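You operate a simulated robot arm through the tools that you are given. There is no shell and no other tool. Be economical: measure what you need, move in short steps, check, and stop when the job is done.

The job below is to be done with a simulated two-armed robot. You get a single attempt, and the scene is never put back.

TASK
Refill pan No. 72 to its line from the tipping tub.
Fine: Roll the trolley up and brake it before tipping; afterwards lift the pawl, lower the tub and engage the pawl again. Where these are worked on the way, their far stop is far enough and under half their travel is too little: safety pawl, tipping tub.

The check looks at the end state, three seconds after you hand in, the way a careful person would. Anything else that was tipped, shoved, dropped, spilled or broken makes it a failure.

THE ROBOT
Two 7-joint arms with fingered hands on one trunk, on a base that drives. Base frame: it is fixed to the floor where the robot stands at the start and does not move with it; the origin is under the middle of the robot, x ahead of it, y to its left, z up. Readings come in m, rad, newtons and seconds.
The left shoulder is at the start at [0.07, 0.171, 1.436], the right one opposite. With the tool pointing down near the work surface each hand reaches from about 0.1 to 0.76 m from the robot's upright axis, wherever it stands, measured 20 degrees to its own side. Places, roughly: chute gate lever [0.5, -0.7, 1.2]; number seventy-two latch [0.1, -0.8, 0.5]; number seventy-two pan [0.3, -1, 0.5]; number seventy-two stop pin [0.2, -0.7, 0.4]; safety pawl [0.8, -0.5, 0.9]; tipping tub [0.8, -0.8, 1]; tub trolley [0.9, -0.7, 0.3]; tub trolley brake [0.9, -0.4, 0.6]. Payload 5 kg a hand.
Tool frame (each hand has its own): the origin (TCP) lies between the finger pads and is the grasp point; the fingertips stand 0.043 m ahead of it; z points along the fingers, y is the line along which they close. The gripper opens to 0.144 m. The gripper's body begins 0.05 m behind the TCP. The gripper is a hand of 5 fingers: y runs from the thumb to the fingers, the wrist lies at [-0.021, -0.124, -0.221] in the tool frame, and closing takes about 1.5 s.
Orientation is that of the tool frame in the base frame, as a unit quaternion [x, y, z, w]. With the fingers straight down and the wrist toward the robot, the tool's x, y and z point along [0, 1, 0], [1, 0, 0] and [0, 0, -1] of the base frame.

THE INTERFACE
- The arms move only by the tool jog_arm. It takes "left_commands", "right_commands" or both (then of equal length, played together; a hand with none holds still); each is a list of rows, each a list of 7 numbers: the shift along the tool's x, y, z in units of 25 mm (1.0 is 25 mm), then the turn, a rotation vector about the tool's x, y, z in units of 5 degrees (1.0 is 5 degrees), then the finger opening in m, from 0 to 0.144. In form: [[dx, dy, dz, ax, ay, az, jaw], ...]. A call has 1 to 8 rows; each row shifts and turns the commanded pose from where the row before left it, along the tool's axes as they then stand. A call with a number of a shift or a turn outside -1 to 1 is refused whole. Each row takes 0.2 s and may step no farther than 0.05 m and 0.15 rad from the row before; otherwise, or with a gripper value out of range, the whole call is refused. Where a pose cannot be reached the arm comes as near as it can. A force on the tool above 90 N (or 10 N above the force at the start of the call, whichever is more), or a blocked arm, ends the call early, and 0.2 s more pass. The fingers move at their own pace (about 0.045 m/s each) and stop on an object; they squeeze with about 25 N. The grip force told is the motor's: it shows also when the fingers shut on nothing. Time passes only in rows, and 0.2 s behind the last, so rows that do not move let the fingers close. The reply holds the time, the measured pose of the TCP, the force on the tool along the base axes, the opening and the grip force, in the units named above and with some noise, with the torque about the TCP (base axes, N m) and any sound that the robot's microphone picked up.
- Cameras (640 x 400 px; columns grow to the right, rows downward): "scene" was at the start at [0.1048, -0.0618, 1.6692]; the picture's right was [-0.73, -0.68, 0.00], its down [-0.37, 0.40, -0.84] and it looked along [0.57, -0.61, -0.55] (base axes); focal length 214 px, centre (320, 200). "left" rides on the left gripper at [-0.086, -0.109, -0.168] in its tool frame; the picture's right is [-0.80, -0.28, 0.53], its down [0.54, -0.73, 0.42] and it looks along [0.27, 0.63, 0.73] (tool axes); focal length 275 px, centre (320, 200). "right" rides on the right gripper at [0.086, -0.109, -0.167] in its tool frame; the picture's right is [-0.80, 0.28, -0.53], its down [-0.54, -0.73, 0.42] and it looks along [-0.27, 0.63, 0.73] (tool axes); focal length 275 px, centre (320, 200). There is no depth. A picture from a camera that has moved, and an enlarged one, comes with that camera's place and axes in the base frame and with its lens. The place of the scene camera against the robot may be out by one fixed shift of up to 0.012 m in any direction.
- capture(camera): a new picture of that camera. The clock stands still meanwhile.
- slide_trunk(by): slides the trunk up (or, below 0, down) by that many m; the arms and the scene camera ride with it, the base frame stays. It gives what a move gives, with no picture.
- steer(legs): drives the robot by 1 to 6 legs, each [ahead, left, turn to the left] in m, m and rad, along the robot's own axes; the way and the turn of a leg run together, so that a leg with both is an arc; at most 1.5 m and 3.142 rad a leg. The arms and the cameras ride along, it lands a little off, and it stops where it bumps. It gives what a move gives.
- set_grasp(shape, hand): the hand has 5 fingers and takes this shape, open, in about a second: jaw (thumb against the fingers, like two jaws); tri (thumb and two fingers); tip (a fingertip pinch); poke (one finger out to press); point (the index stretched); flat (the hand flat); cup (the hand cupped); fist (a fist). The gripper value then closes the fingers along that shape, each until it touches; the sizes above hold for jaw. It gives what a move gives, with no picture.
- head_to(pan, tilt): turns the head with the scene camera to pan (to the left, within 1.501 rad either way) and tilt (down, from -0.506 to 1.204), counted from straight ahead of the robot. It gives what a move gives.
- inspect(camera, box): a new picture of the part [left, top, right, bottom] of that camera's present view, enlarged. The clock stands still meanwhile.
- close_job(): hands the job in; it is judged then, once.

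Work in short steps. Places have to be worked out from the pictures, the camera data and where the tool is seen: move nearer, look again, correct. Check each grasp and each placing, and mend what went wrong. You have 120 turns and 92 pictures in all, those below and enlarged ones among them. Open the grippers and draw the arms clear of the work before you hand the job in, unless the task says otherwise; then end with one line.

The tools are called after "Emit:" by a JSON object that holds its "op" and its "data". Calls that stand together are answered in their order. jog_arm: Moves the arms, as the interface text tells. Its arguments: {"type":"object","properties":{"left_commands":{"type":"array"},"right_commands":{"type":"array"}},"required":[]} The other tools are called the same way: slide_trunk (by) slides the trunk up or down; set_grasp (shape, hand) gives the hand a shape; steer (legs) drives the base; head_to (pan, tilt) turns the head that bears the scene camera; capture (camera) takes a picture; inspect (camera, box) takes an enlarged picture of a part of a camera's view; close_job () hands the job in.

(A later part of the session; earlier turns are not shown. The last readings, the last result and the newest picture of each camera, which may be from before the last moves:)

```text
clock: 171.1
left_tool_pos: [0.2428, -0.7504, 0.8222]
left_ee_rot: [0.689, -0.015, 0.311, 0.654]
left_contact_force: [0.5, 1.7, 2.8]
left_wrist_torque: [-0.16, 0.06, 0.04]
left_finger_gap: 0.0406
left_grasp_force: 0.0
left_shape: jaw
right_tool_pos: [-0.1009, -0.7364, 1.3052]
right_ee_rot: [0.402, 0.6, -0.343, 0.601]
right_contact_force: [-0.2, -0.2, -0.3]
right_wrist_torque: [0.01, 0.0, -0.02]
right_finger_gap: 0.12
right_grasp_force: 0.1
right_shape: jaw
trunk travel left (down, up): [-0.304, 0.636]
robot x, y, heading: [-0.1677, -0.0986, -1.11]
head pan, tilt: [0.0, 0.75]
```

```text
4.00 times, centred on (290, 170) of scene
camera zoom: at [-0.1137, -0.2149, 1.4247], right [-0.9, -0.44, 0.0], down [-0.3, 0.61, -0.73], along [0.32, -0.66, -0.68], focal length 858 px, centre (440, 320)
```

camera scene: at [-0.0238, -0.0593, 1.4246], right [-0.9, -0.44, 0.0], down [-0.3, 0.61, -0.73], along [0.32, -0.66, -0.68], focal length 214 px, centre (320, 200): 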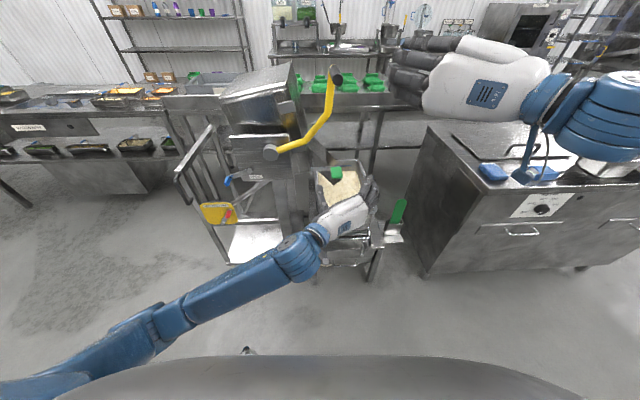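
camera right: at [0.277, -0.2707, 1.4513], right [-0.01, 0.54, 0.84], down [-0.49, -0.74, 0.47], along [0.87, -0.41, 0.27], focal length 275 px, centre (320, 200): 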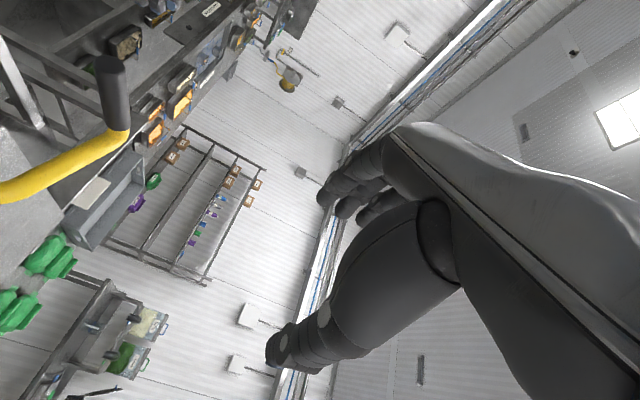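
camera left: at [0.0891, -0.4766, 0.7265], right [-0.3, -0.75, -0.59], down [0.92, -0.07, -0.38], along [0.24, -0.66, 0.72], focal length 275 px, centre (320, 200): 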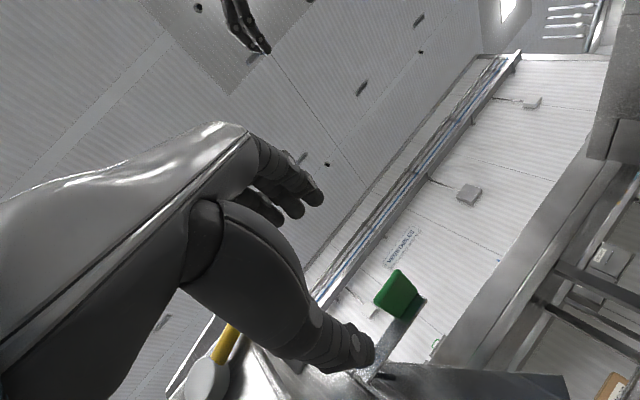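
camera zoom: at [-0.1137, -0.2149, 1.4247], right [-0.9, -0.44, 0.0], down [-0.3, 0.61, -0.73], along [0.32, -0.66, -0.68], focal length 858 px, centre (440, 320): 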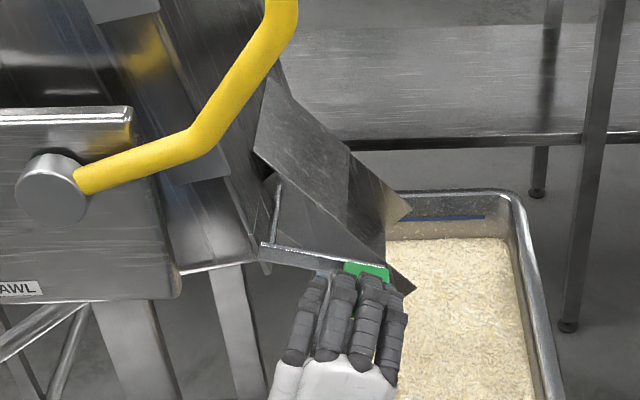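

The stem is turning down, no rice yet. I lower it in further small steps, listening for flow.

Emit:
{"op": "jog_arm", "data": {"left_commands": [[-0.45, -0.65, 0, 0, 0, 0, 0.04]]}}

Emit:
{"op": "jog_arm", "data": {"left_commands": [[-0.45, -0.65, 0, 0, 0, 0, 0.04]]}}

Emit:
{"op": "inspect", "data": {"camera": "scene", "box": [240, 120, 340, 220]}}

```text
clock: 171.5
left_tool_pos: [0.2394, -0.7535, 0.8026]
left_ee_rot: [0.689, -0.017, 0.31, 0.654]
left_contact_force: [0.0, 1.4, 6.6]
left_wrist_torque: [-0.2, -0.06, 0.02]
left_finger_gap: 0.0412
left_grasp_force: 0.2
left_shape: jaw
right_tool_pos: [-0.1003, -0.7378, 1.3068]
right_ee_rot: [0.403, 0.6, -0.343, 0.601]
right_contact_force: [-0.2, -0.2, 0.1]
right_wrist_torque: [0.0, 0.01, 0.08]
right_finger_gap: 0.1202
right_grasp_force: 0.1
right_shape: jaw
trunk travel left (down, up): [-0.304, 0.636]
robot x, y, heading: [-0.1659, -0.1026, -1.108]
head pan, tilt: [0.0, 0.75]
```

```text
clock: 171.9
left_tool_pos: [0.237, -0.7545, 0.7843]
left_ee_rot: [0.689, -0.018, 0.312, 0.654]
left_contact_force: [1.5, 2.8, 11.3]
left_wrist_torque: [-0.39, -0.23, 0.11]
left_finger_gap: 0.0418
left_grasp_force: 0.0
left_shape: jaw
right_tool_pos: [-0.1015, -0.7375, 1.3068]
right_ee_rot: [0.402, 0.599, -0.343, 0.602]
right_contact_force: [-0.6, -0.2, -0.4]
right_wrist_torque: [0.0, 0.01, -0.01]
right_finger_gap: 0.1203
right_grasp_force: 0.0
right_shape: jaw
trunk travel left (down, up): [-0.304, 0.636]
robot x, y, heading: [-0.1632, -0.0992, -1.112]
head pan, tilt: [0.0, 0.75]
```

```text
4.00 times, centred on (290, 170) of scene
camera zoom: at [-0.1141, -0.2144, 1.4249], right [-0.9, -0.44, 0.0], down [-0.3, 0.61, -0.73], along [0.32, -0.66, -0.68], focal length 858 px, centre (440, 320)
```

zoom: 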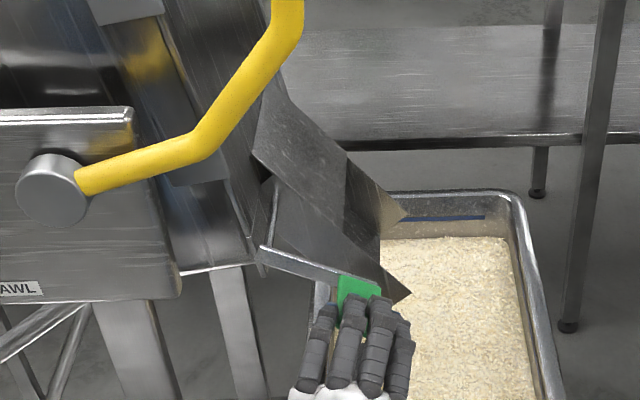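

The lever is about 30° down and the rice edge seems a touch higher. I hold one second and check the level.

Emit:
{"op": "jog_arm", "data": {"left_commands": [[0, 0, 0, 0, 0, 0, 0.04], [0, 0, 0, 0, 0, 0, 0.04], [0, 0, 0, 0, 0, 0, 0.04], [0, 0, 0, 0, 0, 0, 0.04]]}}

Emit:
{"op": "inspect", "data": {"camera": "scene", "box": [240, 120, 340, 220]}}

```text
clock: 172.9
left_tool_pos: [0.2356, -0.7537, 0.7842]
left_ee_rot: [0.689, -0.017, 0.31, 0.655]
left_contact_force: [2.7, 1.0, 11.3]
left_wrist_torque: [-0.3, -0.21, 0.08]
left_finger_gap: 0.0418
left_grasp_force: 0.2
left_shape: jaw
right_tool_pos: [-0.1007, -0.7361, 1.307]
right_ee_rot: [0.402, 0.599, -0.343, 0.601]
right_contact_force: [0.7, 0.2, 0.1]
right_wrist_torque: [-0.01, 0.0, 0.0]
right_finger_gap: 0.12
right_grasp_force: 0.1
right_shape: jaw
trunk travel left (down, up): [-0.304, 0.636]
robot x, y, heading: [-0.1632, -0.0981, -1.113]
head pan, tilt: [0.0, 0.75]
```

```text
4.00 times, centred on (290, 170) of scene
camera zoom: at [-0.1139, -0.2144, 1.4247], right [-0.9, -0.44, 0.0], down [-0.3, 0.61, -0.73], along [0.32, -0.66, -0.68], focal length 858 px, centre (440, 320)
```

zoom: 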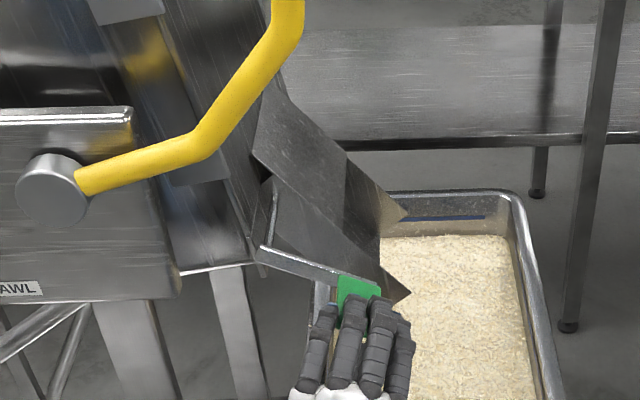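

The level rises about 2 px per second; some 16 px remain to the line. I hold about 5.4 s and look again.

Emit:
{"op": "jog_arm", "data": {"left_commands": [[0, 0, 0, 0, 0, 0, 0.04], [0, 0, 0, 0, 0, 0, 0.04], [0, 0, 0, 0, 0, 0, 0.04], [0, 0, 0, 0, 0, 0, 0.04], [0, 0, 0, 0, 0, 0, 0.04], [0, 0, 0, 0, 0, 0, 0.04], [0, 0, 0, 0, 0, 0, 0.04], [0, 0, 0, 0, 0, 0, 0.04]]}}

Emit:
{"op": "jog_arm", "data": {"left_commands": [[0, 0, 0, 0, 0, 0, 0.04], [0, 0, 0, 0, 0, 0, 0.04], [0, 0, 0, 0, 0, 0, 0.04], [0, 0, 0, 0, 0, 0, 0.04], [0, 0, 0, 0, 0, 0, 0.04], [0, 0, 0, 0, 0, 0, 0.04], [0, 0, 0, 0, 0, 0, 0.04], [0, 0, 0, 0, 0, 0, 0.04]]}}

Emit:
{"op": "jog_arm", "data": {"left_commands": [[0, 0, 0, 0, 0, 0, 0.04], [0, 0, 0, 0, 0, 0, 0.04], [0, 0, 0, 0, 0, 0, 0.04], [0, 0, 0, 0, 0, 0, 0.04], [0, 0, 0, 0, 0, 0, 0.04], [0, 0, 0, 0, 0, 0, 0.04], [0, 0, 0, 0, 0, 0, 0.04], [0, 0, 0, 0, 0, 0, 0.04]]}}

Emit:
{"op": "inspect", "data": {"camera": "scene", "box": [240, 120, 340, 220]}}

```text
clock: 174.7
left_tool_pos: [0.2372, -0.756, 0.7833]
left_ee_rot: [0.689, -0.016, 0.311, 0.655]
left_contact_force: [2.7, 1.2, 12.1]
left_wrist_torque: [-0.33, -0.19, 0.07]
left_finger_gap: 0.0418
left_grasp_force: 0.1
left_shape: jaw
right_tool_pos: [-0.0999, -0.7379, 1.3068]
right_ee_rot: [0.402, 0.599, -0.344, 0.601]
right_contact_force: [0.2, -0.2, -0.3]
right_wrist_torque: [0.0, 0.01, -0.04]
right_finger_gap: 0.1202
right_grasp_force: 0.0
right_shape: jaw
trunk travel left (down, up): [-0.304, 0.636]
robot x, y, heading: [-0.1685, -0.0979, -1.115]
head pan, tilt: [0.0, 0.75]
```

```text
clock: 176.5
left_tool_pos: [0.2367, -0.7549, 0.7842]
left_ee_rot: [0.689, -0.017, 0.31, 0.655]
left_contact_force: [1.9, 0.7, 11.9]
left_wrist_torque: [-0.27, -0.19, 0.05]
left_finger_gap: 0.0418
left_grasp_force: 0.1
left_shape: jaw
right_tool_pos: [-0.1008, -0.7367, 1.307]
right_ee_rot: [0.402, 0.599, -0.343, 0.601]
right_contact_force: [0.2, -0.2, 0.2]
right_wrist_torque: [-0.02, -0.01, -0.01]
right_finger_gap: 0.1199
right_grasp_force: 0.1
right_shape: jaw
trunk travel left (down, up): [-0.304, 0.636]
robot x, y, heading: [-0.1688, -0.0979, -1.116]
head pan, tilt: [0.0, 0.75]
```

```text
clock: 178.3
left_tool_pos: [0.2364, -0.7552, 0.7836]
left_ee_rot: [0.689, -0.017, 0.31, 0.655]
left_contact_force: [2.4, 1.3, 11.4]
left_wrist_torque: [-0.29, -0.19, 0.08]
left_finger_gap: 0.0417
left_grasp_force: 0.1
left_shape: jaw
right_tool_pos: [-0.1013, -0.7383, 1.3065]
right_ee_rot: [0.403, 0.599, -0.343, 0.601]
right_contact_force: [-0.3, 0.4, 0.2]
right_wrist_torque: [0.01, 0.03, -0.01]
right_finger_gap: 0.1202
right_grasp_force: 0.0
right_shape: jaw
trunk travel left (down, up): [-0.304, 0.636]
robot x, y, heading: [-0.1682, -0.1, -1.113]
head pan, tilt: [0.0, 0.75]
```

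```text
4.00 times, centred on (290, 170) of scene
camera zoom: at [-0.1138, -0.2145, 1.4247], right [-0.9, -0.44, 0.0], down [-0.3, 0.61, -0.73], along [0.32, -0.66, -0.68], focal length 858 px, centre (440, 320)
```

zoom: 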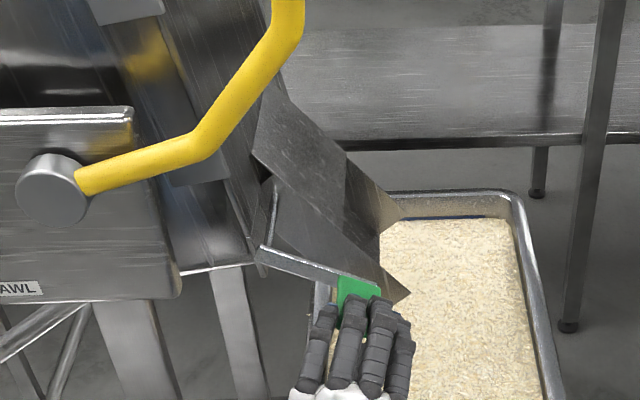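

The rice has reached the line. I close the gate at once, lifting the lever back to its upper stop.

Emit:
{"op": "jog_arm", "data": {"left_commands": [[0.45, 1, 0, 0, 0, 0, 0.04], [0.45, 1, 0, 0, 0, 0, 0.04], [0.45, 0.9, 0, 0, 0, 0, 0.04], [0.4, 0.9, 0, 0, 0, 0, 0.04], [0.3, 0.7, 0, 0, 0, 0, 0.04]]}}

```text
clock: 179.5
left_tool_pos: [0.2293, -0.7504, 0.9007]
left_ee_rot: [0.692, -0.018, 0.31, 0.652]
left_contact_force: [-4.3, 8.0, -14.7]
left_wrist_torque: [0.63, 0.54, 0.12]
left_finger_gap: 0.0463
left_grasp_force: 0.1
left_shape: jaw
right_tool_pos: [-0.1002, -0.7391, 1.3047]
right_ee_rot: [0.403, 0.601, -0.342, 0.6]
right_contact_force: [-0.7, -0.4, 0.0]
right_wrist_torque: [-0.02, -0.02, 0.0]
right_finger_gap: 0.12
right_grasp_force: 0.1
right_shape: jaw
trunk travel left (down, up): [-0.304, 0.636]
robot x, y, heading: [-0.1677, -0.0998, -1.115]
head pan, tilt: [0.0, 0.75]
```

Same reading as at the closed stop, so the gate is shut. I relax, open and withdraw the hand straight back.

Emit:
{"op": "jog_arm", "data": {"left_commands": [[-0.25, -0.5, 0, 0, 0, 0, 0.04], [-0.1, -0.2, 0, 0, 0, 0, 0.12], [0, 0, 0, 0, 0, 0, 0.12], [0, 0, 0, 0, 0, 0, 0.12], [0, 0, -1, 0, 0, 0, 0.12], [0, 0, -1, 0, 0, 0, 0.12], [0, 0, -1, 0, 0, 0, 0.12], [0, 0, -1, 0, 0, 0, 0.12]]}}

Emit:
{"op": "jog_arm", "data": {"left_commands": [[0, 0, -1, 0, 0, 0, 0.12], [0, 0, -1, 0, 0, 0, 0.12], [0, 0, -1, 0, 0, 0, 0.12], [0, 0, 0, 0, 0, 0, 0.12]]}}

Emit:
{"op": "steer", "data": {"legs": [[-0.15, 0, 0], [0, 0.445, 0]]}}

```text
clock: 181.3
left_tool_pos: [0.1918, -0.6611, 0.8821]
left_ee_rot: [0.689, -0.016, 0.311, 0.655]
left_contact_force: [1.2, 0.6, 0.6]
left_wrist_torque: [0.07, -0.03, 0.01]
left_finger_gap: 0.1198
left_grasp_force: 0.0
left_shape: jaw
right_tool_pos: [-0.1002, -0.7375, 1.3064]
right_ee_rot: [0.403, 0.6, -0.343, 0.6]
right_contact_force: [0.0, 0.2, 0.2]
right_wrist_torque: [0.03, 0.02, 0.02]
right_finger_gap: 0.12
right_grasp_force: 0.1
right_shape: jaw
trunk travel left (down, up): [-0.304, 0.636]
robot x, y, heading: [-0.1689, -0.1031, -1.119]
head pan, tilt: [0.0, 0.75]
```

```text
clock: 182.3
left_tool_pos: [0.1584, -0.5924, 0.8772]
left_ee_rot: [0.69, -0.018, 0.31, 0.654]
left_contact_force: [0.8, -0.3, -0.2]
left_wrist_torque: [-0.01, 0.01, -0.01]
left_finger_gap: 0.1199
left_grasp_force: 0.0
left_shape: jaw
right_tool_pos: [-0.0994, -0.7386, 1.3065]
right_ee_rot: [0.403, 0.599, -0.344, 0.6]
right_contact_force: [-0.5, -0.2, 0.4]
right_wrist_torque: [0.0, 0.02, 0.02]
right_finger_gap: 0.12
right_grasp_force: 0.0
right_shape: jaw
trunk travel left (down, up): [-0.304, 0.636]
robot x, y, heading: [-0.1649, -0.1033, -1.116]
head pan, tilt: [0.0, 0.75]
```

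```text
clock: 185.9
left_tool_pos: [0.4859, -0.2599, 0.8778]
left_ee_rot: [0.69, -0.014, 0.314, 0.652]
left_contact_force: [1.3, 0.2, -0.4]
left_wrist_torque: [0.06, 0.02, 0.0]
left_finger_gap: 0.1199
left_grasp_force: 0.0
left_shape: jaw
right_tool_pos: [0.229, -0.4084, 1.3062]
right_ee_rot: [0.4, 0.602, -0.34, 0.602]
right_contact_force: [0.6, -0.2, -0.3]
right_wrist_torque: [0.0, 0.04, -0.03]
right_finger_gap: 0.1202
right_grasp_force: 0.1
right_shape: jaw
trunk travel left (down, up): [-0.304, 0.636]
robot x, y, heading: [0.1587, 0.232, -1.099]
head pan, tilt: [0.0, 0.75]
```

The pawl knob should be at (0.631,-0.528,0.87), directly ahead. I drive 0.07 m forward, advance partway, and check with one of the two remaining pictures.

Emit:
{"op": "steer", "data": {"legs": [[0.07, 0, -0.015]]}}

Emit:
{"op": "jog_arm", "data": {"left_commands": [[0, 0, 1, 0, 0, 0, 0.12], [0, 0, 1, 0, 0, 0, 0.12], [0, 0, 1, 0, 0, 0, 0.12], [0, 0, 1, 0, 0, 0, 0.12], [0, 0, 0, 0, 0, 0, 0.12]]}}

Emit:
{"op": "capture", "data": {"camera": "left"}}

```text
clock: 186.9
left_tool_pos: [0.51, -0.327, 0.8761]
left_ee_rot: [0.69, -0.018, 0.309, 0.655]
left_contact_force: [1.0, -0.2, -0.6]
left_wrist_torque: [-0.04, 0.01, -0.04]
left_finger_gap: 0.1199
left_grasp_force: 0.0
left_shape: jaw
right_tool_pos: [0.25, -0.4723, 1.3055]
right_ee_rot: [0.405, 0.599, -0.345, 0.599]
right_contact_force: [0.3, -0.2, -1.4]
right_wrist_torque: [-0.04, -0.04, 0.0]
right_finger_gap: 0.1205
right_grasp_force: 0.0
right_shape: jaw
trunk travel left (down, up): [-0.304, 0.636]
robot x, y, heading: [0.1862, 0.1666, -1.115]
head pan, tilt: [0.0, 0.75]
```

```text
clock: 188.2
left_tool_pos: [0.5494, -0.4175, 0.8809]
left_ee_rot: [0.69, -0.019, 0.309, 0.655]
left_contact_force: [-0.5, -0.2, -0.8]
left_wrist_torque: [0.02, -0.03, -0.01]
left_finger_gap: 0.1195
left_grasp_force: 0.1
left_shape: jaw
right_tool_pos: [0.2498, -0.4718, 1.3057]
right_ee_rot: [0.404, 0.599, -0.346, 0.599]
right_contact_force: [-0.8, 1.1, -0.3]
right_wrist_torque: [-0.04, 0.01, -0.03]
right_finger_gap: 0.1199
right_grasp_force: 0.0
right_shape: jaw
trunk travel left (down, up): [-0.304, 0.636]
robot x, y, heading: [0.1854, 0.1704, -1.12]
head pan, tilt: [0.0, 0.75]
```

```text
1 pictures are left
camera left: at [0.4603, -0.2826, 0.738], right [-0.31, -0.75, -0.59], down [0.92, -0.08, -0.38], along [0.24, -0.66, 0.71], focal length 275 px, centre (320, 200)
```

left: 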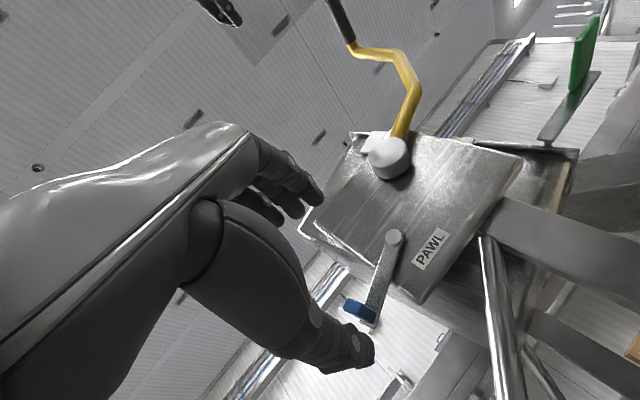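

The knob tip is at about (0.629,-0.513,0.889): 3 cm left and 0.12 m ahead of the TCP. I align, advance and close to a cage around it.

Emit:
{"op": "jog_arm", "data": {"left_commands": [[0.6, -0.2, 0, 0, 0, 0, 0.12], [0.6, -0.2, 0, 0, 0, 0, 0.12], [0, 0, 1, 0, 0, 0, 0.12], [0, 0, 1, 0, 0, 0, 0.12], [0, 0, 1, 0, 0, 0, 0.12], [0, 0, 1, 0, 0, 0, 0.12], [0, 0, 0.5, 0, 0, 0, 0.12], [0, 0, 0, 0, 0, 0, 0.12]]}}

Emit:
{"op": "jog_arm", "data": {"left_commands": [[0, 0, 0, 0, 0, 0, 0.0], [0, 0, 0, 0, 0, 0, 0.0], [0, 0, 0, 0, 0, 0, 0.0], [0, 0, 0, 0, 0, 0, 0.0], [0, 0, 0, 0, 0, 0, 0.0], [0, 0, 0, 0, 0, 0, 0.0], [0, 0, 0, 0, 0, 0, 0.0], [0, 0, 0, 0, 0, 0, 0.0]]}}

```text
clock: 189.9
left_tool_pos: [0.6239, -0.5074, 0.8907]
left_ee_rot: [0.689, -0.018, 0.308, 0.655]
left_contact_force: [0.4, -0.9, -0.5]
left_wrist_torque: [0.02, 0.0, 0.0]
left_finger_gap: 0.1199
left_grasp_force: 0.0
left_shape: jaw
right_tool_pos: [0.2497, -0.4713, 1.305]
right_ee_rot: [0.405, 0.599, -0.345, 0.599]
right_contact_force: [-0.6, -0.2, 0.7]
right_wrist_torque: [0.02, 0.01, -0.05]
right_finger_gap: 0.12
right_grasp_force: 0.0
right_shape: jaw
trunk travel left (down, up): [-0.304, 0.636]
robot x, y, heading: [0.19, 0.1651, -1.117]
head pan, tilt: [0.0, 0.75]
```

```text
clock: 191.8
left_tool_pos: [0.6262, -0.5048, 0.8907]
left_ee_rot: [0.69, -0.018, 0.31, 0.654]
left_contact_force: [7.2, 4.2, -0.7]
left_wrist_torque: [-0.2, 0.14, 0.22]
left_finger_gap: 0.0162
left_grasp_force: 24.6
left_shape: jaw
right_tool_pos: [0.2515, -0.4709, 1.3058]
right_ee_rot: [0.404, 0.599, -0.345, 0.599]
right_contact_force: [-0.1, 0.4, -0.1]
right_wrist_torque: [0.03, 0.04, -0.03]
right_finger_gap: 0.12
right_grasp_force: 0.1
right_shape: jaw
trunk travel left (down, up): [-0.304, 0.636]
robot x, y, heading: [0.188, 0.1658, -1.118]
head pan, tilt: [0.0, 0.75]
```

The knob is held (16 mm). I loosen to a close cage and lift along its arc.

Emit:
{"op": "jog_arm", "data": {"left_commands": [[0.48, 0.69, 0, 0, 0, 0.4, 0.025], [0.33, 0.77, 0, 0, 0, 0.4, 0.025], [0.16, 0.82, 0, 0, 0, 0.4, 0.025]]}}

Emit:
{"op": "jog_arm", "data": {"left_commands": [[0, 0.83, 0, 0, 0, 0.4, 0.025], [0, 0, 0, 0, 0, 0, 0.025]]}}

```text
clock: 192.6
left_tool_pos: [0.6188, -0.5064, 0.9528]
left_ee_rot: [0.687, -0.054, 0.343, 0.638]
left_contact_force: [8.9, 6.5, 2.5]
left_wrist_torque: [0.03, -0.19, 0.39]
left_finger_gap: 0.0253
left_grasp_force: 0.0
left_shape: jaw
right_tool_pos: [0.2513, -0.4703, 1.3071]
right_ee_rot: [0.404, 0.598, -0.345, 0.6]
right_contact_force: [0.1, -0.2, 0.0]
right_wrist_torque: [-0.01, 0.03, -0.03]
right_finger_gap: 0.1202
right_grasp_force: 0.1
right_shape: jaw
trunk travel left (down, up): [-0.304, 0.636]
robot x, y, heading: [0.1844, 0.1663, -1.12]
head pan, tilt: [0.0, 0.75]
```

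```text
clock: 193.2
left_tool_pos: [0.6078, -0.5104, 0.9678]
left_ee_rot: [0.687, -0.067, 0.353, 0.631]
left_contact_force: [7.7, 18.3, -8.5]
left_wrist_torque: [0.64, 0.09, 0.91]
left_finger_gap: 0.0275
left_grasp_force: 0.1
left_shape: jaw
right_tool_pos: [0.2504, -0.4701, 1.3059]
right_ee_rot: [0.404, 0.598, -0.345, 0.6]
right_contact_force: [0.6, 0.0, 0.5]
right_wrist_torque: [0.02, -0.01, 0.01]
right_finger_gap: 0.1202
right_grasp_force: 0.0
right_shape: jaw
trunk travel left (down, up): [-0.304, 0.636]
robot x, y, heading: [0.187, 0.1691, -1.122]
head pan, tilt: [0.0, 0.75]
```

Resistance is starting to climb. Another two small steps to find the lifted stop.

Emit:
{"op": "jog_arm", "data": {"left_commands": [[-0.15, 0.7, 0, 0, 0, 0.4, 0.025], [0, 0, 0, 0, 0, 0, 0.025]]}}

Emit:
{"op": "jog_arm", "data": {"left_commands": [[-0.25, 0.6, 0, 0, 0, 0.4, 0.025], [0, 0, 0, 0, 0, 0, 0.025]]}}

```text
clock: 193.8
left_tool_pos: [0.5965, -0.5159, 0.9818]
left_ee_rot: [0.686, -0.078, 0.364, 0.625]
left_contact_force: [10.1, 33.7, -19.2]
left_wrist_torque: [1.27, 0.44, 1.65]
left_finger_gap: 0.0691
left_grasp_force: 0.1
left_shape: jaw
right_tool_pos: [0.2511, -0.4689, 1.307]
right_ee_rot: [0.404, 0.599, -0.345, 0.599]
right_contact_force: [-0.7, -0.1, -0.1]
right_wrist_torque: [0.01, 0.01, -0.03]
right_finger_gap: 0.12
right_grasp_force: 0.0
right_shape: jaw
trunk travel left (down, up): [-0.304, 0.636]
robot x, y, heading: [0.1859, 0.1677, -1.116]
head pan, tilt: [0.0, 0.75]
```

```text
clock: 194.3
left_tool_pos: [0.5885, -0.521, 0.9873]
left_ee_rot: [0.686, -0.089, 0.376, 0.617]
left_contact_force: [33.5, 36.4, -31.7]
left_wrist_torque: [0.87, -0.21, 0.98]
left_finger_gap: 0.0695
left_grasp_force: 0.1
left_shape: jaw
right_tool_pos: [0.2565, -0.4711, 1.3058]
right_ee_rot: [0.404, 0.599, -0.346, 0.599]
right_contact_force: [-0.6, 0.3, -0.6]
right_wrist_torque: [0.0, 0.01, 0.0]
right_finger_gap: 0.1201
right_grasp_force: 0.1
right_shape: jaw
trunk travel left (down, up): [-0.304, 0.636]
robot x, y, heading: [0.1888, 0.1675, -1.115]
head pan, tilt: [0.0, 0.75]
```

The lever opposes 58 N with the jaw spread: the pawl is at its lifted stop. I relax, open and withdraw, then raise the trunk and shift right toward the tub lever.

Emit:
{"op": "jog_arm", "data": {"left_commands": [[0.1, -0.5, 0, 0, 0, 0, 0.08], [0, 0, 0, 0, 0, 0, 0.13], [0, 0, 0, 0, 0, 0, 0.13], [0, 0, -1, 0, 0, 0, 0.13], [0, 0, -1, 0, 0, 0, 0.13], [0, 0, -1, 0, 0, 0, 0.13], [0, 0, -1, 0, 0, 0, 0.13], [0, 0, -1, 0, 0, 0, 0.13]]}}

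Emit:
{"op": "slide_trunk", "data": {"by": 0.25}}

Emit:
{"op": "jog_arm", "data": {"left_commands": [[0, 0, 0, 0, 0, 1, 0.12], [0, 0, 0, 0, 0, 1, 0.12], [0, 0, 0, 0, 0, 1, 0.12], [0, 0, 0, 0, 0, 1, 0.12], [0, 0, 0, 0, 0, 1, 0.12], [0, 0, 0, 0, 0, 1, 0.12], [0, 0, 0, 0, 0, 1, 0.12], [0, 0, 0, 0, 0, 1, 0.12]]}}

Emit:
{"op": "jog_arm", "data": {"left_commands": [[0, 0, 0, 0, 0, 1, 0.12], [0, 0, 0, 0, 0, 1, 0.12], [0, 0, 0, 0, 0, 1, 0.12], [0, 0, 0, 0, 0, 1, 0.12], [0, 0, 0, 0, 0, 1, 0.12], [0, 0, 0, 0, 0, 1, 0.12], [0, 0, 0, 0, 0, 0, 0.12]]}}

Emit:
{"op": "steer", "data": {"legs": [[0, -0.1, 0]]}}

```text
clock: 196.2
left_tool_pos: [0.541, -0.401, 0.9771]
left_ee_rot: [0.683, -0.091, 0.376, 0.619]
left_contact_force: [-0.6, 0.8, 0.8]
left_wrist_torque: [0.01, 0.02, 0.01]
left_finger_gap: 0.1299
left_grasp_force: 0.1
left_shape: jaw
right_tool_pos: [0.2496, -0.4706, 1.3051]
right_ee_rot: [0.405, 0.598, -0.345, 0.599]
right_contact_force: [-0.6, 0.8, -0.2]
right_wrist_torque: [0.0, -0.01, 0.02]
right_finger_gap: 0.1199
right_grasp_force: 0.0
right_shape: jaw
trunk travel left (down, up): [-0.304, 0.636]
robot x, y, heading: [0.1912, 0.1673, -1.12]
head pan, tilt: [0.0, 0.75]
```

```text
clock: 198.7
left_tool_pos: [0.5393, -0.4043, 1.2259]
left_ee_rot: [0.684, -0.09, 0.375, 0.619]
left_contact_force: [-0.2, 0.8, 0.6]
left_wrist_torque: [-0.03, 0.0, 0.03]
left_finger_gap: 0.1299
left_grasp_force: 0.0
left_shape: jaw
right_tool_pos: [0.25, -0.4721, 1.5564]
right_ee_rot: [0.405, 0.599, -0.345, 0.599]
right_contact_force: [0.3, 0.2, -0.4]
right_wrist_torque: [0.02, 0.0, 0.02]
right_finger_gap: 0.1199
right_grasp_force: 0.0
right_shape: jaw
trunk travel left (down, up): [-0.554, 0.386]
robot x, y, heading: [0.1856, 0.1679, -1.118]
head pan, tilt: [0.0, 0.75]
```

```text
clock: 200.5
left_tool_pos: [0.54, -0.4029, 1.2256]
left_ee_rot: [0.612, -0.319, 0.565, 0.453]
left_contact_force: [0.3, 0.4, -0.3]
left_wrist_torque: [-0.01, -0.02, -0.03]
left_finger_gap: 0.1202
left_grasp_force: 0.0
left_shape: jaw
right_tool_pos: [0.2511, -0.4719, 1.5565]
right_ee_rot: [0.405, 0.598, -0.345, 0.599]
right_contact_force: [-0.2, 1.0, -0.2]
right_wrist_torque: [0.02, -0.03, 0.03]
right_finger_gap: 0.12
right_grasp_force: 0.1
right_shape: jaw
trunk travel left (down, up): [-0.554, 0.386]
robot x, y, heading: [0.1858, 0.1657, -1.119]
head pan, tilt: [0.0, 0.75]
```

```text
clock: 202.1
left_tool_pos: [0.5406, -0.4021, 1.2235]
left_ee_rot: [0.508, -0.466, 0.663, 0.292]
left_contact_force: [0.0, 0.6, -0.8]
left_wrist_torque: [-0.02, -0.04, -0.02]
left_finger_gap: 0.1201
left_grasp_force: 0.0
left_shape: jaw
right_tool_pos: [0.2503, -0.4711, 1.5555]
right_ee_rot: [0.404, 0.598, -0.346, 0.599]
right_contact_force: [0.8, 0.1, -0.6]
right_wrist_torque: [-0.01, 0.01, 0.04]
right_finger_gap: 0.1201
right_grasp_force: 0.0
right_shape: jaw
trunk travel left (down, up): [-0.554, 0.386]
robot x, y, heading: [0.1834, 0.1666, -1.115]
head pan, tilt: [0.0, 0.75]
```

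```text
clock: 203.3
left_tool_pos: [0.4518, -0.4453, 1.2253]
left_ee_rot: [0.51, -0.466, 0.662, 0.292]
left_contact_force: [2.0, 0.2, -0.4]
left_wrist_torque: [0.04, 0.0, -0.07]
left_finger_gap: 0.1202
left_grasp_force: 0.0
left_shape: jaw
right_tool_pos: [0.164, -0.5137, 1.5566]
right_ee_rot: [0.403, 0.599, -0.346, 0.599]
right_contact_force: [0.9, 0.7, 0.1]
right_wrist_torque: [0.0, 0.04, -0.08]
right_finger_gap: 0.12
right_grasp_force: 0.1
right_shape: jaw
trunk travel left (down, up): [-0.554, 0.386]
robot x, y, heading: [0.099, 0.1268, -1.117]
head pan, tilt: [0.0, 0.75]
```

I back the hand off a little, then carry it across in front of the raised lever's grip (expected tip at (0.202,-0.593,1.30)).

Emit:
{"op": "jog_arm", "data": {"left_commands": [[0, 0, -1, 0, 0, 0, 0.12], [0, 0, -1, 0, 0, 0, 0.12], [0.64, 1, 0, 0, 0, 0, 0.12], [0.64, 1, 0, 0, 0, 0, 0.12], [0.64, 1, 0, 0, 0, 0, 0.12], [0.64, 1, 0, 0, 0, 0, 0.12], [0.64, 1, 0, 0, 0, 0, 0.12], [0.64, 1, 0, 0, 0, 0, 0.12]]}}

Emit:
{"op": "jog_arm", "data": {"left_commands": [[0.64, 1, 0, 0, 0, 0, 0.12], [0.64, 1, 0, 0, 0, 0, 0.12], [0.64, 1, 0, 0, 0, 0, 0.12], [0.64, 1, 0, 0, 0, 0, 0.12], [0, 0, 0, 0, 0, 0, 0.12]]}}

Emit:
{"op": "capture", "data": {"camera": "left"}}

```text
clock: 205.1
left_tool_pos: [0.2688, -0.4704, 1.2637]
left_ee_rot: [0.508, -0.468, 0.663, 0.29]
left_contact_force: [0.3, -0.4, -0.5]
left_wrist_torque: [-0.01, -0.02, 0.02]
left_finger_gap: 0.12
left_grasp_force: 0.1
left_shape: jaw
right_tool_pos: [0.1593, -0.5169, 1.5563]
right_ee_rot: [0.405, 0.598, -0.346, 0.599]
right_contact_force: [-0.2, 0.0, 0.2]
right_wrist_torque: [0.0, 0.0, 0.01]
right_finger_gap: 0.1202
right_grasp_force: 0.1
right_shape: jaw
trunk travel left (down, up): [-0.554, 0.386]
robot x, y, heading: [0.0959, 0.1235, -1.122]
head pan, tilt: [0.0, 0.75]
```

```text
clock: 206.3
left_tool_pos: [0.1666, -0.5143, 1.294]
left_ee_rot: [0.509, -0.466, 0.663, 0.292]
left_contact_force: [-0.3, 0.4, 0.0]
left_wrist_torque: [-0.03, 0.02, -0.01]
left_finger_gap: 0.1199
left_grasp_force: 0.1
left_shape: jaw
right_tool_pos: [0.1584, -0.5147, 1.5558]
right_ee_rot: [0.404, 0.598, -0.346, 0.599]
right_contact_force: [0.4, -0.4, 0.3]
right_wrist_torque: [0.0, -0.04, -0.01]
right_finger_gap: 0.1201
right_grasp_force: 0.1
right_shape: jaw
trunk travel left (down, up): [-0.554, 0.386]
robot x, y, heading: [0.0956, 0.1243, -1.118]
head pan, tilt: [0.0, 0.75]
```

```text
0 pictures are left
camera left: at [0.2186, -0.3103, 1.2395], right [0.71, -0.31, -0.64], down [0.62, -0.15, 0.77], along [-0.33, -0.94, 0.09], focal length 275 px, centre (320, 200)
```

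left: 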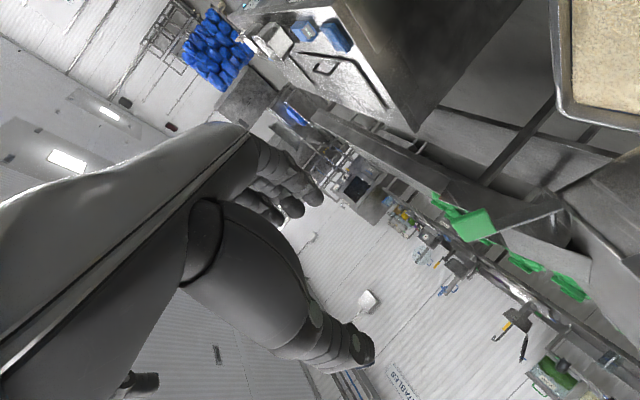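

That was the last picture: the tab now sits near z≈1.16, so with the pawl lifted the tub has come back by about 60°, leaving roughly 15° to go. Working by force now, I close the hand and place it above and right of where the grip must be, to press the lever gently home.

Emit:
{"op": "jog_arm", "data": {"left_commands": [[0.17, -0.97, 0, 0, 0, 0, 0.0], [0.17, -0.97, 0, 0, 0, 0, 0.0], [0.17, -0.97, 0, 0, 0, 0, 0.0], [0.17, -0.97, 0, 0, 0, 0, 0.0], [0.17, -0.97, 0, 0, 0, 0, 0.0], [0.17, -0.97, 0, 0, 0, 0, 0.0], [0.17, -0.97, 0, 0, 0, 0, 0.0], [0.17, -0.97, 0, 0, 0, 0, 0.0]]}}

Emit:
{"op": "jog_arm", "data": {"left_commands": [[0, 0, 0, 0, 0, -1, 0.0], [0, 0, 0, 0, 0, -1, 0.0], [0, 0, 0, 0, 0, -1, 0.0], [0, 0, 0, 0, 0, -1, 0.0], [0, 0, 0, 0, 0, -1, 0.0], [0, 0, 0, 0, 0, -1, 0.0], [0, 0, 0, 0, 0, -1, 0.0], [0, 0, 0, 0, 0, -1, 0.0]]}}

Emit:
{"op": "jog_arm", "data": {"left_commands": [[0, 0, 0, 0, 0, -1, 0.0], [0, 0, 0, 0, 0, -1, 0.0], [0, 0, 0, 0, 0, 0, 0.0]]}}

```text
clock: 208.1
left_tool_pos: [0.3205, -0.4388, 1.3885]
left_ee_rot: [0.507, -0.467, 0.662, 0.293]
left_contact_force: [0.3, 0.4, 0.1]
left_wrist_torque: [-0.02, 0.0, 0.01]
left_finger_gap: 0.0
left_grasp_force: 25.2
left_shape: jaw
right_tool_pos: [0.1594, -0.5146, 1.5555]
right_ee_rot: [0.405, 0.599, -0.345, 0.599]
right_contact_force: [-0.5, -0.3, 0.5]
right_wrist_torque: [-0.02, -0.04, -0.03]
right_finger_gap: 0.1199
right_grasp_force: 0.0
right_shape: jaw
trunk travel left (down, up): [-0.554, 0.386]
robot x, y, heading: [0.0965, 0.121, -1.122]
head pan, tilt: [0.0, 0.75]
```

```text
clock: 209.9
left_tool_pos: [0.3206, -0.4409, 1.3888]
left_ee_rot: [0.637, -0.265, 0.522, 0.502]
left_contact_force: [-1.0, -0.2, -0.7]
left_wrist_torque: [0.0, -0.01, 0.0]
left_finger_gap: 0.0001
left_grasp_force: 25.4
left_shape: jaw
right_tool_pos: [0.159, -0.5145, 1.5557]
right_ee_rot: [0.405, 0.598, -0.345, 0.599]
right_contact_force: [0.3, -0.9, -0.5]
right_wrist_torque: [-0.01, 0.04, -0.02]
right_finger_gap: 0.1201
right_grasp_force: 0.1
right_shape: jaw
trunk travel left (down, up): [-0.554, 0.386]
robot x, y, heading: [0.099, 0.1234, -1.115]
head pan, tilt: [0.0, 0.75]
```

```text
clock: 210.7
left_tool_pos: [0.3214, -0.4417, 1.3888]
left_ee_rot: [0.658, -0.209, 0.476, 0.544]
left_contact_force: [-0.1, 0.1, -0.2]
left_wrist_torque: [-0.01, 0.0, 0.0]
left_finger_gap: 0.0001
left_grasp_force: 25.2
left_shape: jaw
right_tool_pos: [0.1591, -0.5158, 1.5552]
right_ee_rot: [0.405, 0.599, -0.345, 0.599]
right_contact_force: [0.4, -0.5, -0.2]
right_wrist_torque: [0.02, 0.01, -0.01]
right_finger_gap: 0.1201
right_grasp_force: 0.2
right_shape: jaw
trunk travel left (down, up): [-0.554, 0.386]
robot x, y, heading: [0.0981, 0.1226, -1.125]
head pan, tilt: [0.0, 0.75]
```

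I advance to the grip's depth beside it, then sweep the hand along the lever's arc in short steps watching for contact.

Emit:
{"op": "jog_arm", "data": {"left_commands": [[0, 0, 1, 0, 0, 0, 0.0], [0, 0, 1, 0, 0, 0, 0.0], [0, 0, 1, 0, 0, 0, 0.0], [0, 0, 1, 0, 0, 0, 0.0], [-0.8, 0.5, 0.3, 0, 0, 0, 0.0]]}}

Emit:
{"op": "jog_arm", "data": {"left_commands": [[0.56, -0.83, 0, 0, 0, 0, 0.0], [0.5, -0.87, 0, 0, 0, 0, 0.0], [0.44, -0.9, 0, 0, 0, 0, 0.0], [0.375, -0.93, 0, 0, 0, 0, 0.0]]}}

Emit:
{"op": "jog_arm", "data": {"left_commands": [[0.31, -0.95, 0, 0, 0, 0, 0.0], [0.24, -0.97, 0, 0, 0, 0, 0.0]]}}

```text
clock: 211.9
left_tool_pos: [0.3431, -0.5502, 1.3815]
left_ee_rot: [0.658, -0.209, 0.478, 0.544]
left_contact_force: [0.2, 0.1, 0.7]
left_wrist_torque: [-0.03, 0.02, 0.04]
left_finger_gap: 0.0001
left_grasp_force: 24.9
left_shape: jaw
right_tool_pos: [0.1589, -0.5166, 1.556]
right_ee_rot: [0.405, 0.598, -0.345, 0.599]
right_contact_force: [-0.2, -1.2, 0.0]
right_wrist_torque: [0.01, -0.04, 0.06]
right_finger_gap: 0.1202
right_grasp_force: 0.1
right_shape: jaw
trunk travel left (down, up): [-0.554, 0.386]
robot x, y, heading: [0.0994, 0.1211, -1.122]
head pan, tilt: [0.0, 0.75]
```

```text
clock: 212.9
left_tool_pos: [0.4383, -0.5059, 1.3764]
left_ee_rot: [0.657, -0.208, 0.477, 0.546]
left_contact_force: [0.8, 0.3, -0.8]
left_wrist_torque: [-0.02, 0.01, -0.08]
left_finger_gap: 0.0001
left_grasp_force: 25.2
left_shape: jaw
right_tool_pos: [0.1604, -0.5147, 1.5563]
right_ee_rot: [0.404, 0.599, -0.346, 0.599]
right_contact_force: [0.6, 0.0, 0.8]
right_wrist_torque: [-0.01, -0.02, -0.03]
right_finger_gap: 0.1201
right_grasp_force: 0.2
right_shape: jaw
trunk travel left (down, up): [-0.554, 0.386]
robot x, y, heading: [0.0974, 0.1228, -1.121]
head pan, tilt: [0.0, 0.75]
```

```text
clock: 213.5
left_tool_pos: [0.4828, -0.4873, 1.3624]
left_ee_rot: [0.658, -0.208, 0.477, 0.545]
left_contact_force: [0.6, 0.2, 0.3]
left_wrist_torque: [0.01, 0.04, -0.03]
left_finger_gap: 0.0
left_grasp_force: 24.9
left_shape: jaw
right_tool_pos: [0.1599, -0.5143, 1.5574]
right_ee_rot: [0.404, 0.599, -0.346, 0.599]
right_contact_force: [-0.3, 1.0, 0.0]
right_wrist_torque: [0.0, -0.01, -0.05]
right_finger_gap: 0.1203
right_grasp_force: 0.1
right_shape: jaw
trunk travel left (down, up): [-0.554, 0.386]
robot x, y, heading: [0.0996, 0.1212, -1.122]
head pan, tilt: [0.0, 0.75]
```

No contact yet; the lever is lower than 67°. I continue in small steps.

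Emit:
{"op": "jog_arm", "data": {"left_commands": [[0.12, -0.98, 0, 0, 0, 0, 0.0], [0.05, -0.99, 0, 0, 0, 0, 0.0]]}}

Emit:
{"op": "jog_arm", "data": {"left_commands": [[0, -1, 0, 0, 0, 0, 0.0], [0, 0, 0, 0, 0, 0, 0.0]]}}

Emit:
{"op": "jog_arm", "data": {"left_commands": [[-0.05, -0.6, 0, 0, 0, 0, 0.0], [0, 0, 0, 0, 0, 0, 0.0]]}}

```text
clock: 214.1
left_tool_pos: [0.5246, -0.4711, 1.3408]
left_ee_rot: [0.658, -0.209, 0.476, 0.545]
left_contact_force: [0.5, -0.1, -0.1]
left_wrist_torque: [0.01, 0.01, -0.03]
left_finger_gap: 0.0
left_grasp_force: 25.6
left_shape: jaw
right_tool_pos: [0.161, -0.5138, 1.5572]
right_ee_rot: [0.404, 0.598, -0.346, 0.599]
right_contact_force: [-0.4, 0.3, 0.1]
right_wrist_torque: [-0.01, 0.03, -0.05]
right_finger_gap: 0.12
right_grasp_force: 0.0
right_shape: jaw
trunk travel left (down, up): [-0.554, 0.386]
robot x, y, heading: [0.0999, 0.123, -1.121]
head pan, tilt: [0.0, 0.75]
```

```text
clock: 214.7
left_tool_pos: [0.5427, -0.4626, 1.3285]
left_ee_rot: [0.658, -0.208, 0.478, 0.544]
left_contact_force: [1.0, -0.3, -0.7]
left_wrist_torque: [0.01, -0.01, -0.03]
left_finger_gap: 0.0
left_grasp_force: 25.1
left_shape: jaw
right_tool_pos: [0.1611, -0.5139, 1.5567]
right_ee_rot: [0.404, 0.599, -0.346, 0.599]
right_contact_force: [0.5, 0.3, 1.0]
right_wrist_torque: [-0.01, 0.0, -0.04]
right_finger_gap: 0.1202
right_grasp_force: 0.1
right_shape: jaw
trunk travel left (down, up): [-0.554, 0.386]
robot x, y, heading: [0.0949, 0.1224, -1.119]
head pan, tilt: [0.0, 0.75]
```

```text
clock: 215.3
left_tool_pos: [0.5533, -0.4591, 1.3191]
left_ee_rot: [0.658, -0.208, 0.477, 0.545]
left_contact_force: [0.3, 0.1, -0.3]
left_wrist_torque: [-0.02, -0.02, 0.03]
left_finger_gap: 0.0001
left_grasp_force: 25.1
left_shape: jaw
right_tool_pos: [0.1591, -0.5143, 1.556]
right_ee_rot: [0.405, 0.598, -0.345, 0.599]
right_contact_force: [0.9, 0.0, 0.7]
right_wrist_torque: [0.03, 0.01, 0.02]
right_finger_gap: 0.1201
right_grasp_force: 0.0
right_shape: jaw
trunk travel left (down, up): [-0.554, 0.386]
robot x, y, heading: [0.0962, 0.1244, -1.116]
head pan, tilt: [0.0, 0.75]
```

Still free at 62°. A few more half steps toward where the lowered grip should meet the hand.

Emit:
{"op": "jog_arm", "data": {"left_commands": [[-0.05, -0.6, 0, 0, 0, 0, 0.0], [0, 0, 0, 0, 0, 0, 0.0]]}}

Emit:
{"op": "jog_arm", "data": {"left_commands": [[-0.08, -0.6, 0, 0, 0, 0, 0.0], [0, 0, 0, 0, 0, 0, 0.0]]}}

Emit:
{"op": "jog_arm", "data": {"left_commands": [[-0.08, -0.5, 0, 0, 0, 0, 0.0], [0, 0, 0, 0, 0, 0, 0.0]]}}

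```text
clock: 215.9
left_tool_pos: [0.5649, -0.4548, 1.3106]
left_ee_rot: [0.657, -0.209, 0.477, 0.544]
left_contact_force: [0.4, 0.6, 0.4]
left_wrist_torque: [0.0, 0.02, -0.01]
left_finger_gap: 0.0
left_grasp_force: 25.1
left_shape: jaw
right_tool_pos: [0.1595, -0.5152, 1.5551]
right_ee_rot: [0.405, 0.599, -0.345, 0.599]
right_contact_force: [-0.3, 0.2, 0.3]
right_wrist_torque: [-0.01, -0.01, -0.04]
right_finger_gap: 0.12
right_grasp_force: 0.1
right_shape: jaw
trunk travel left (down, up): [-0.554, 0.386]
robot x, y, heading: [0.0981, 0.1236, -1.118]
head pan, tilt: [0.0, 0.75]
```

```text
clock: 216.5
left_tool_pos: [0.575, -0.4512, 1.3028]
left_ee_rot: [0.657, -0.209, 0.477, 0.544]
left_contact_force: [-0.2, -0.2, 0.3]
left_wrist_torque: [-0.03, 0.05, 0.03]
left_finger_gap: 0.0001
left_grasp_force: 24.9
left_shape: jaw
right_tool_pos: [0.1601, -0.5144, 1.5567]
right_ee_rot: [0.405, 0.598, -0.346, 0.599]
right_contact_force: [-0.2, -0.5, 0.3]
right_wrist_torque: [-0.01, 0.01, -0.03]
right_finger_gap: 0.1203
right_grasp_force: 0.1
right_shape: jaw
trunk travel left (down, up): [-0.554, 0.386]
robot x, y, heading: [0.0995, 0.1236, -1.122]
head pan, tilt: [0.0, 0.75]
```

```text
clock: 217.1
left_tool_pos: [0.5772, -0.4473, 1.2963]
left_ee_rot: [0.656, -0.21, 0.476, 0.546]
left_contact_force: [-23.7, -3.1, 8.3]
left_wrist_torque: [0.27, 0.29, 0.77]
left_finger_gap: 0.0002
left_grasp_force: 24.7
left_shape: jaw
right_tool_pos: [0.1534, -0.5153, 1.5558]
right_ee_rot: [0.406, 0.597, -0.345, 0.6]
right_contact_force: [0.3, -0.1, 0.1]
right_wrist_torque: [-0.03, -0.01, -0.04]
right_finger_gap: 0.1199
right_grasp_force: 0.0
right_shape: jaw
trunk travel left (down, up): [-0.554, 0.386]
robot x, y, heading: [0.0946, 0.1194, -1.125]
head pan, tilt: [0.0, 0.75]
```

Firm contact at exactly the place expected for a fully lowered lever (≈49°). One more small push tells whether it's the stop.

Emit:
{"op": "jog_arm", "data": {"left_commands": [[-0.06, -0.5, 0, 0, 0, 0, 0.0], [-0.06, -0.4, 0, 0, 0, 0, 0.0], [0, 0, 0, 0, 0, 0, 0.0]]}}

```text
clock: 217.9
left_tool_pos: [0.5852, -0.4442, 1.277]
left_ee_rot: [0.658, -0.213, 0.476, 0.544]
left_contact_force: [-64.8, -5.1, -16.7]
left_wrist_torque: [-0.63, 0.72, 2.1]
left_finger_gap: 0.0003
left_grasp_force: 24.8
left_shape: jaw
right_tool_pos: [0.1497, -0.5184, 1.5538]
right_ee_rot: [0.407, 0.596, -0.344, 0.601]
right_contact_force: [0.2, 0.0, -0.3]
right_wrist_torque: [0.0, -0.01, 0.0]
right_finger_gap: 0.1201
right_grasp_force: 0.0
right_shape: jaw
trunk travel left (down, up): [-0.554, 0.386]
robot x, y, heading: [0.1006, 0.1232, -1.121]
head pan, tilt: [0.0, 0.75]
```

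65 N with almost no travel: the tub is down on its rest. I back away from the lever and lower the trunk to go re-engage the pawl.

Emit:
{"op": "jog_arm", "data": {"left_commands": [[0.2, 1, 0, 0, 0, 0, 0.0], [0.2, 1, 0, 0, 0, 0, 0.0], [0, 0, -1, 0, 0, 0, 0.0], [0, 0, -1, 0, 0, 0, 0.0], [0, 0, -1, 0, 0, 0, 0.0], [0, 0, -1, 0, 0, 0, 0.0], [0, 0, -1, 0, 0, 0, 0.0], [0, 0, -1, 0, 0, 0, 0.0]]}}

Emit:
{"op": "slide_trunk", "data": {"by": -0.25}}

Emit:
{"op": "jog_arm", "data": {"left_commands": [[0, 0, 0, 0, 0, -1, 0.12], [0, 0, 0, 0, 0, -1, 0.12], [0, 0, 0, 0, 0, -1, 0.12], [0, 0, 0, 0, 0, -1, 0.12], [0, 0, 0, 0, 0, 0, 0.12]]}}

```text
clock: 219.7
left_tool_pos: [0.5067, -0.3157, 1.3089]
left_ee_rot: [0.657, -0.208, 0.478, 0.545]
left_contact_force: [0.0, 0.8, 0.9]
left_wrist_torque: [-0.01, -0.01, 0.02]
left_finger_gap: 0.0
left_grasp_force: 25.4
left_shape: jaw
right_tool_pos: [0.158, -0.5119, 1.5561]
right_ee_rot: [0.404, 0.598, -0.346, 0.599]
right_contact_force: [-0.6, 0.5, 0.9]
right_wrist_torque: [-0.02, 0.04, 0.02]
right_finger_gap: 0.1202
right_grasp_force: 0.1
right_shape: jaw
trunk travel left (down, up): [-0.554, 0.386]
robot x, y, heading: [0.0964, 0.1227, -1.122]
head pan, tilt: [0.0, 0.75]
```

```text
clock: 222.3
left_tool_pos: [0.5061, -0.3172, 1.058]
left_ee_rot: [0.657, -0.207, 0.478, 0.545]
left_contact_force: [0.9, 0.1, 0.6]
left_wrist_torque: [0.02, 0.0, 0.02]
left_finger_gap: 0.0
left_grasp_force: 25.2
left_shape: jaw
right_tool_pos: [0.161, -0.5139, 1.3065]
right_ee_rot: [0.404, 0.598, -0.345, 0.599]
right_contact_force: [-0.4, 0.0, 0.1]
right_wrist_torque: [0.0, 0.0, -0.01]
right_finger_gap: 0.1198
right_grasp_force: 0.1
right_shape: jaw
trunk travel left (down, up): [-0.304, 0.636]
robot x, y, heading: [0.1013, 0.1233, -1.125]
head pan, tilt: [0.0, 0.75]
```

```text
clock: 223.5
left_tool_pos: [0.5073, -0.3167, 1.0575]
left_ee_rot: [0.684, -0.091, 0.375, 0.619]
left_contact_force: [-0.6, 0.0, 0.3]
left_wrist_torque: [-0.04, 0.01, -0.01]
left_finger_gap: 0.1199
left_grasp_force: 0.0
left_shape: jaw
right_tool_pos: [0.1602, -0.516, 1.3059]
right_ee_rot: [0.404, 0.599, -0.345, 0.599]
right_contact_force: [0.5, 0.1, 0.6]
right_wrist_torque: [-0.03, 0.0, -0.04]
right_finger_gap: 0.1201
right_grasp_force: 0.0
right_shape: jaw
trunk travel left (down, up): [-0.304, 0.636]
robot x, y, heading: [0.0991, 0.1235, -1.122]
head pan, tilt: [0.0, 0.75]
```

I bring the open hand in front of where the lifted knob should be and advance around it, watching for contact.

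Emit:
{"op": "jog_arm", "data": {"left_commands": [[-0.53, -0.83, 0.82, 0, 0, 0, 0.12], [-0.53, -0.83, 0.82, 0, 0, 0, 0.12], [-0.53, -0.83, 0.82, 0, 0, 0, 0.12], [-0.53, -0.83, 0.82, 0, 0, 0, 0.12], [0, 0, 1, 0, 0, 0, 0.12], [0, 0, 1, 0, 0, 0, 0.12]]}}

Emit:
{"op": "jog_arm", "data": {"left_commands": [[0, 0, 1, 0, 0, 0, 0.12], [0, 0, 1, 0, 0, 0, 0.12], [0, 0, 1, 0, 0, 0, 0.12], [0, 0, 0.2, 0, 0, 0, 0.12]]}}

Emit:
{"op": "jog_arm", "data": {"left_commands": [[0, 0, 0, 0, 0, 0, 0.0], [0, 0, 0, 0, 0, 0, 0.0], [0, 0, 0, 0, 0, 0, 0.0], [0, 0, 0, 0, 0, 0, 0.0], [0, 0, 0, 0, 0, 0, 0.0], [0, 0, 0, 0, 0, 0, 0.0], [0, 0, 0, 0, 0, 0, 0.0], [0, 0, 0, 0, 0, 0, 0.0]]}}

```text
clock: 224.9
left_tool_pos: [0.5706, -0.4396, 0.9648]
left_ee_rot: [0.684, -0.091, 0.375, 0.619]
left_contact_force: [0.2, -1.1, 0.5]
left_wrist_torque: [-0.02, 0.0, 0.01]
left_finger_gap: 0.1199
left_grasp_force: 0.0
left_shape: jaw
right_tool_pos: [0.1594, -0.5156, 1.3055]
right_ee_rot: [0.405, 0.599, -0.345, 0.599]
right_contact_force: [0.2, -0.4, -0.1]
right_wrist_torque: [-0.04, 0.06, -0.03]
right_finger_gap: 0.1201
right_grasp_force: 0.1
right_shape: jaw
trunk travel left (down, up): [-0.304, 0.636]
robot x, y, heading: [0.1013, 0.1244, -1.116]
head pan, tilt: [0.0, 0.75]
```

```text
clock: 225.9
left_tool_pos: [0.6035, -0.5124, 0.9698]
left_ee_rot: [0.683, -0.09, 0.376, 0.619]
left_contact_force: [1.1, -0.4, -0.3]
left_wrist_torque: [0.02, 0.05, -0.03]
left_finger_gap: 0.1201
left_grasp_force: 0.0
left_shape: jaw
right_tool_pos: [0.1602, -0.515, 1.3076]
right_ee_rot: [0.405, 0.598, -0.346, 0.599]
right_contact_force: [-0.5, -0.5, -0.4]
right_wrist_torque: [0.03, 0.02, 0.0]
right_finger_gap: 0.1204
right_grasp_force: 0.1
right_shape: jaw
trunk travel left (down, up): [-0.304, 0.636]
robot x, y, heading: [0.0974, 0.1215, -1.122]
head pan, tilt: [0.0, 0.75]
```

```text
clock: 227.7
left_tool_pos: [0.6067, -0.5108, 0.9657]
left_ee_rot: [0.686, -0.09, 0.375, 0.617]
left_contact_force: [8.6, 2.4, -11.6]
left_wrist_torque: [0.26, 0.18, 0.28]
left_finger_gap: 0.0254
left_grasp_force: 25.2
left_shape: jaw
right_tool_pos: [0.1622, -0.516, 1.3052]
right_ee_rot: [0.404, 0.6, -0.345, 0.599]
right_contact_force: [0.8, 0.2, 0.6]
right_wrist_torque: [0.0, 0.01, -0.02]
right_finger_gap: 0.12
right_grasp_force: 0.0
right_shape: jaw
trunk travel left (down, up): [-0.304, 0.636]
robot x, y, heading: [0.0989, 0.1197, -1.124]
head pan, tilt: [0.0, 0.75]
```

The knob is in hand at its lifted position. I carry it down along the arc to the engaged stop.

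Emit:
{"op": "jog_arm", "data": {"left_commands": [[-0.11, -0.97, 0, 0, 0, -0.4, 0.025], [-0.37, -0.98, 0, 0, 0, -0.4, 0.025], [-0.76, -0.93, 0, 0, 0, -0.4, 0.025], [0, 0, 0, 0, 0, 0, 0.025]]}}

Emit:
{"op": "jog_arm", "data": {"left_commands": [[-0.35, -0.35, 0, 0, 0, 0, 0.025], [0, 0, 0, 0, 0, 0, 0.025]]}}

```text
clock: 228.7
left_tool_pos: [0.6218, -0.5073, 0.8946]
left_ee_rot: [0.687, -0.054, 0.343, 0.638]
left_contact_force: [-1.9, 2.4, 0.0]
left_wrist_torque: [-0.06, -0.06, -0.08]
left_finger_gap: 0.0254
left_grasp_force: 0.1
left_shape: jaw
right_tool_pos: [0.1594, -0.5141, 1.3059]
right_ee_rot: [0.405, 0.598, -0.346, 0.599]
right_contact_force: [0.2, 0.0, -0.2]
right_wrist_torque: [0.02, -0.02, -0.01]
right_finger_gap: 0.1204
right_grasp_force: 0.1
right_shape: jaw
trunk travel left (down, up): [-0.304, 0.636]
robot x, y, heading: [0.0954, 0.1258, -1.119]
head pan, tilt: [0.0, 0.75]
```

```text
clock: 229.3
left_tool_pos: [0.6186, -0.5076, 0.8824]
left_ee_rot: [0.687, -0.054, 0.343, 0.638]
left_contact_force: [-0.4, -0.2, -0.8]
left_wrist_torque: [0.05, 0.02, 0.0]
left_finger_gap: 0.0251
left_grasp_force: 0.1
left_shape: jaw
right_tool_pos: [0.1595, -0.5151, 1.3073]
right_ee_rot: [0.405, 0.599, -0.345, 0.599]
right_contact_force: [0.3, -0.4, 0.0]
right_wrist_torque: [0.01, 0.01, 0.03]
right_finger_gap: 0.12
right_grasp_force: 0.1
right_shape: jaw
trunk travel left (down, up): [-0.304, 0.636]
robot x, y, heading: [0.096, 0.1293, -1.119]
head pan, tilt: [0.0, 0.75]
```

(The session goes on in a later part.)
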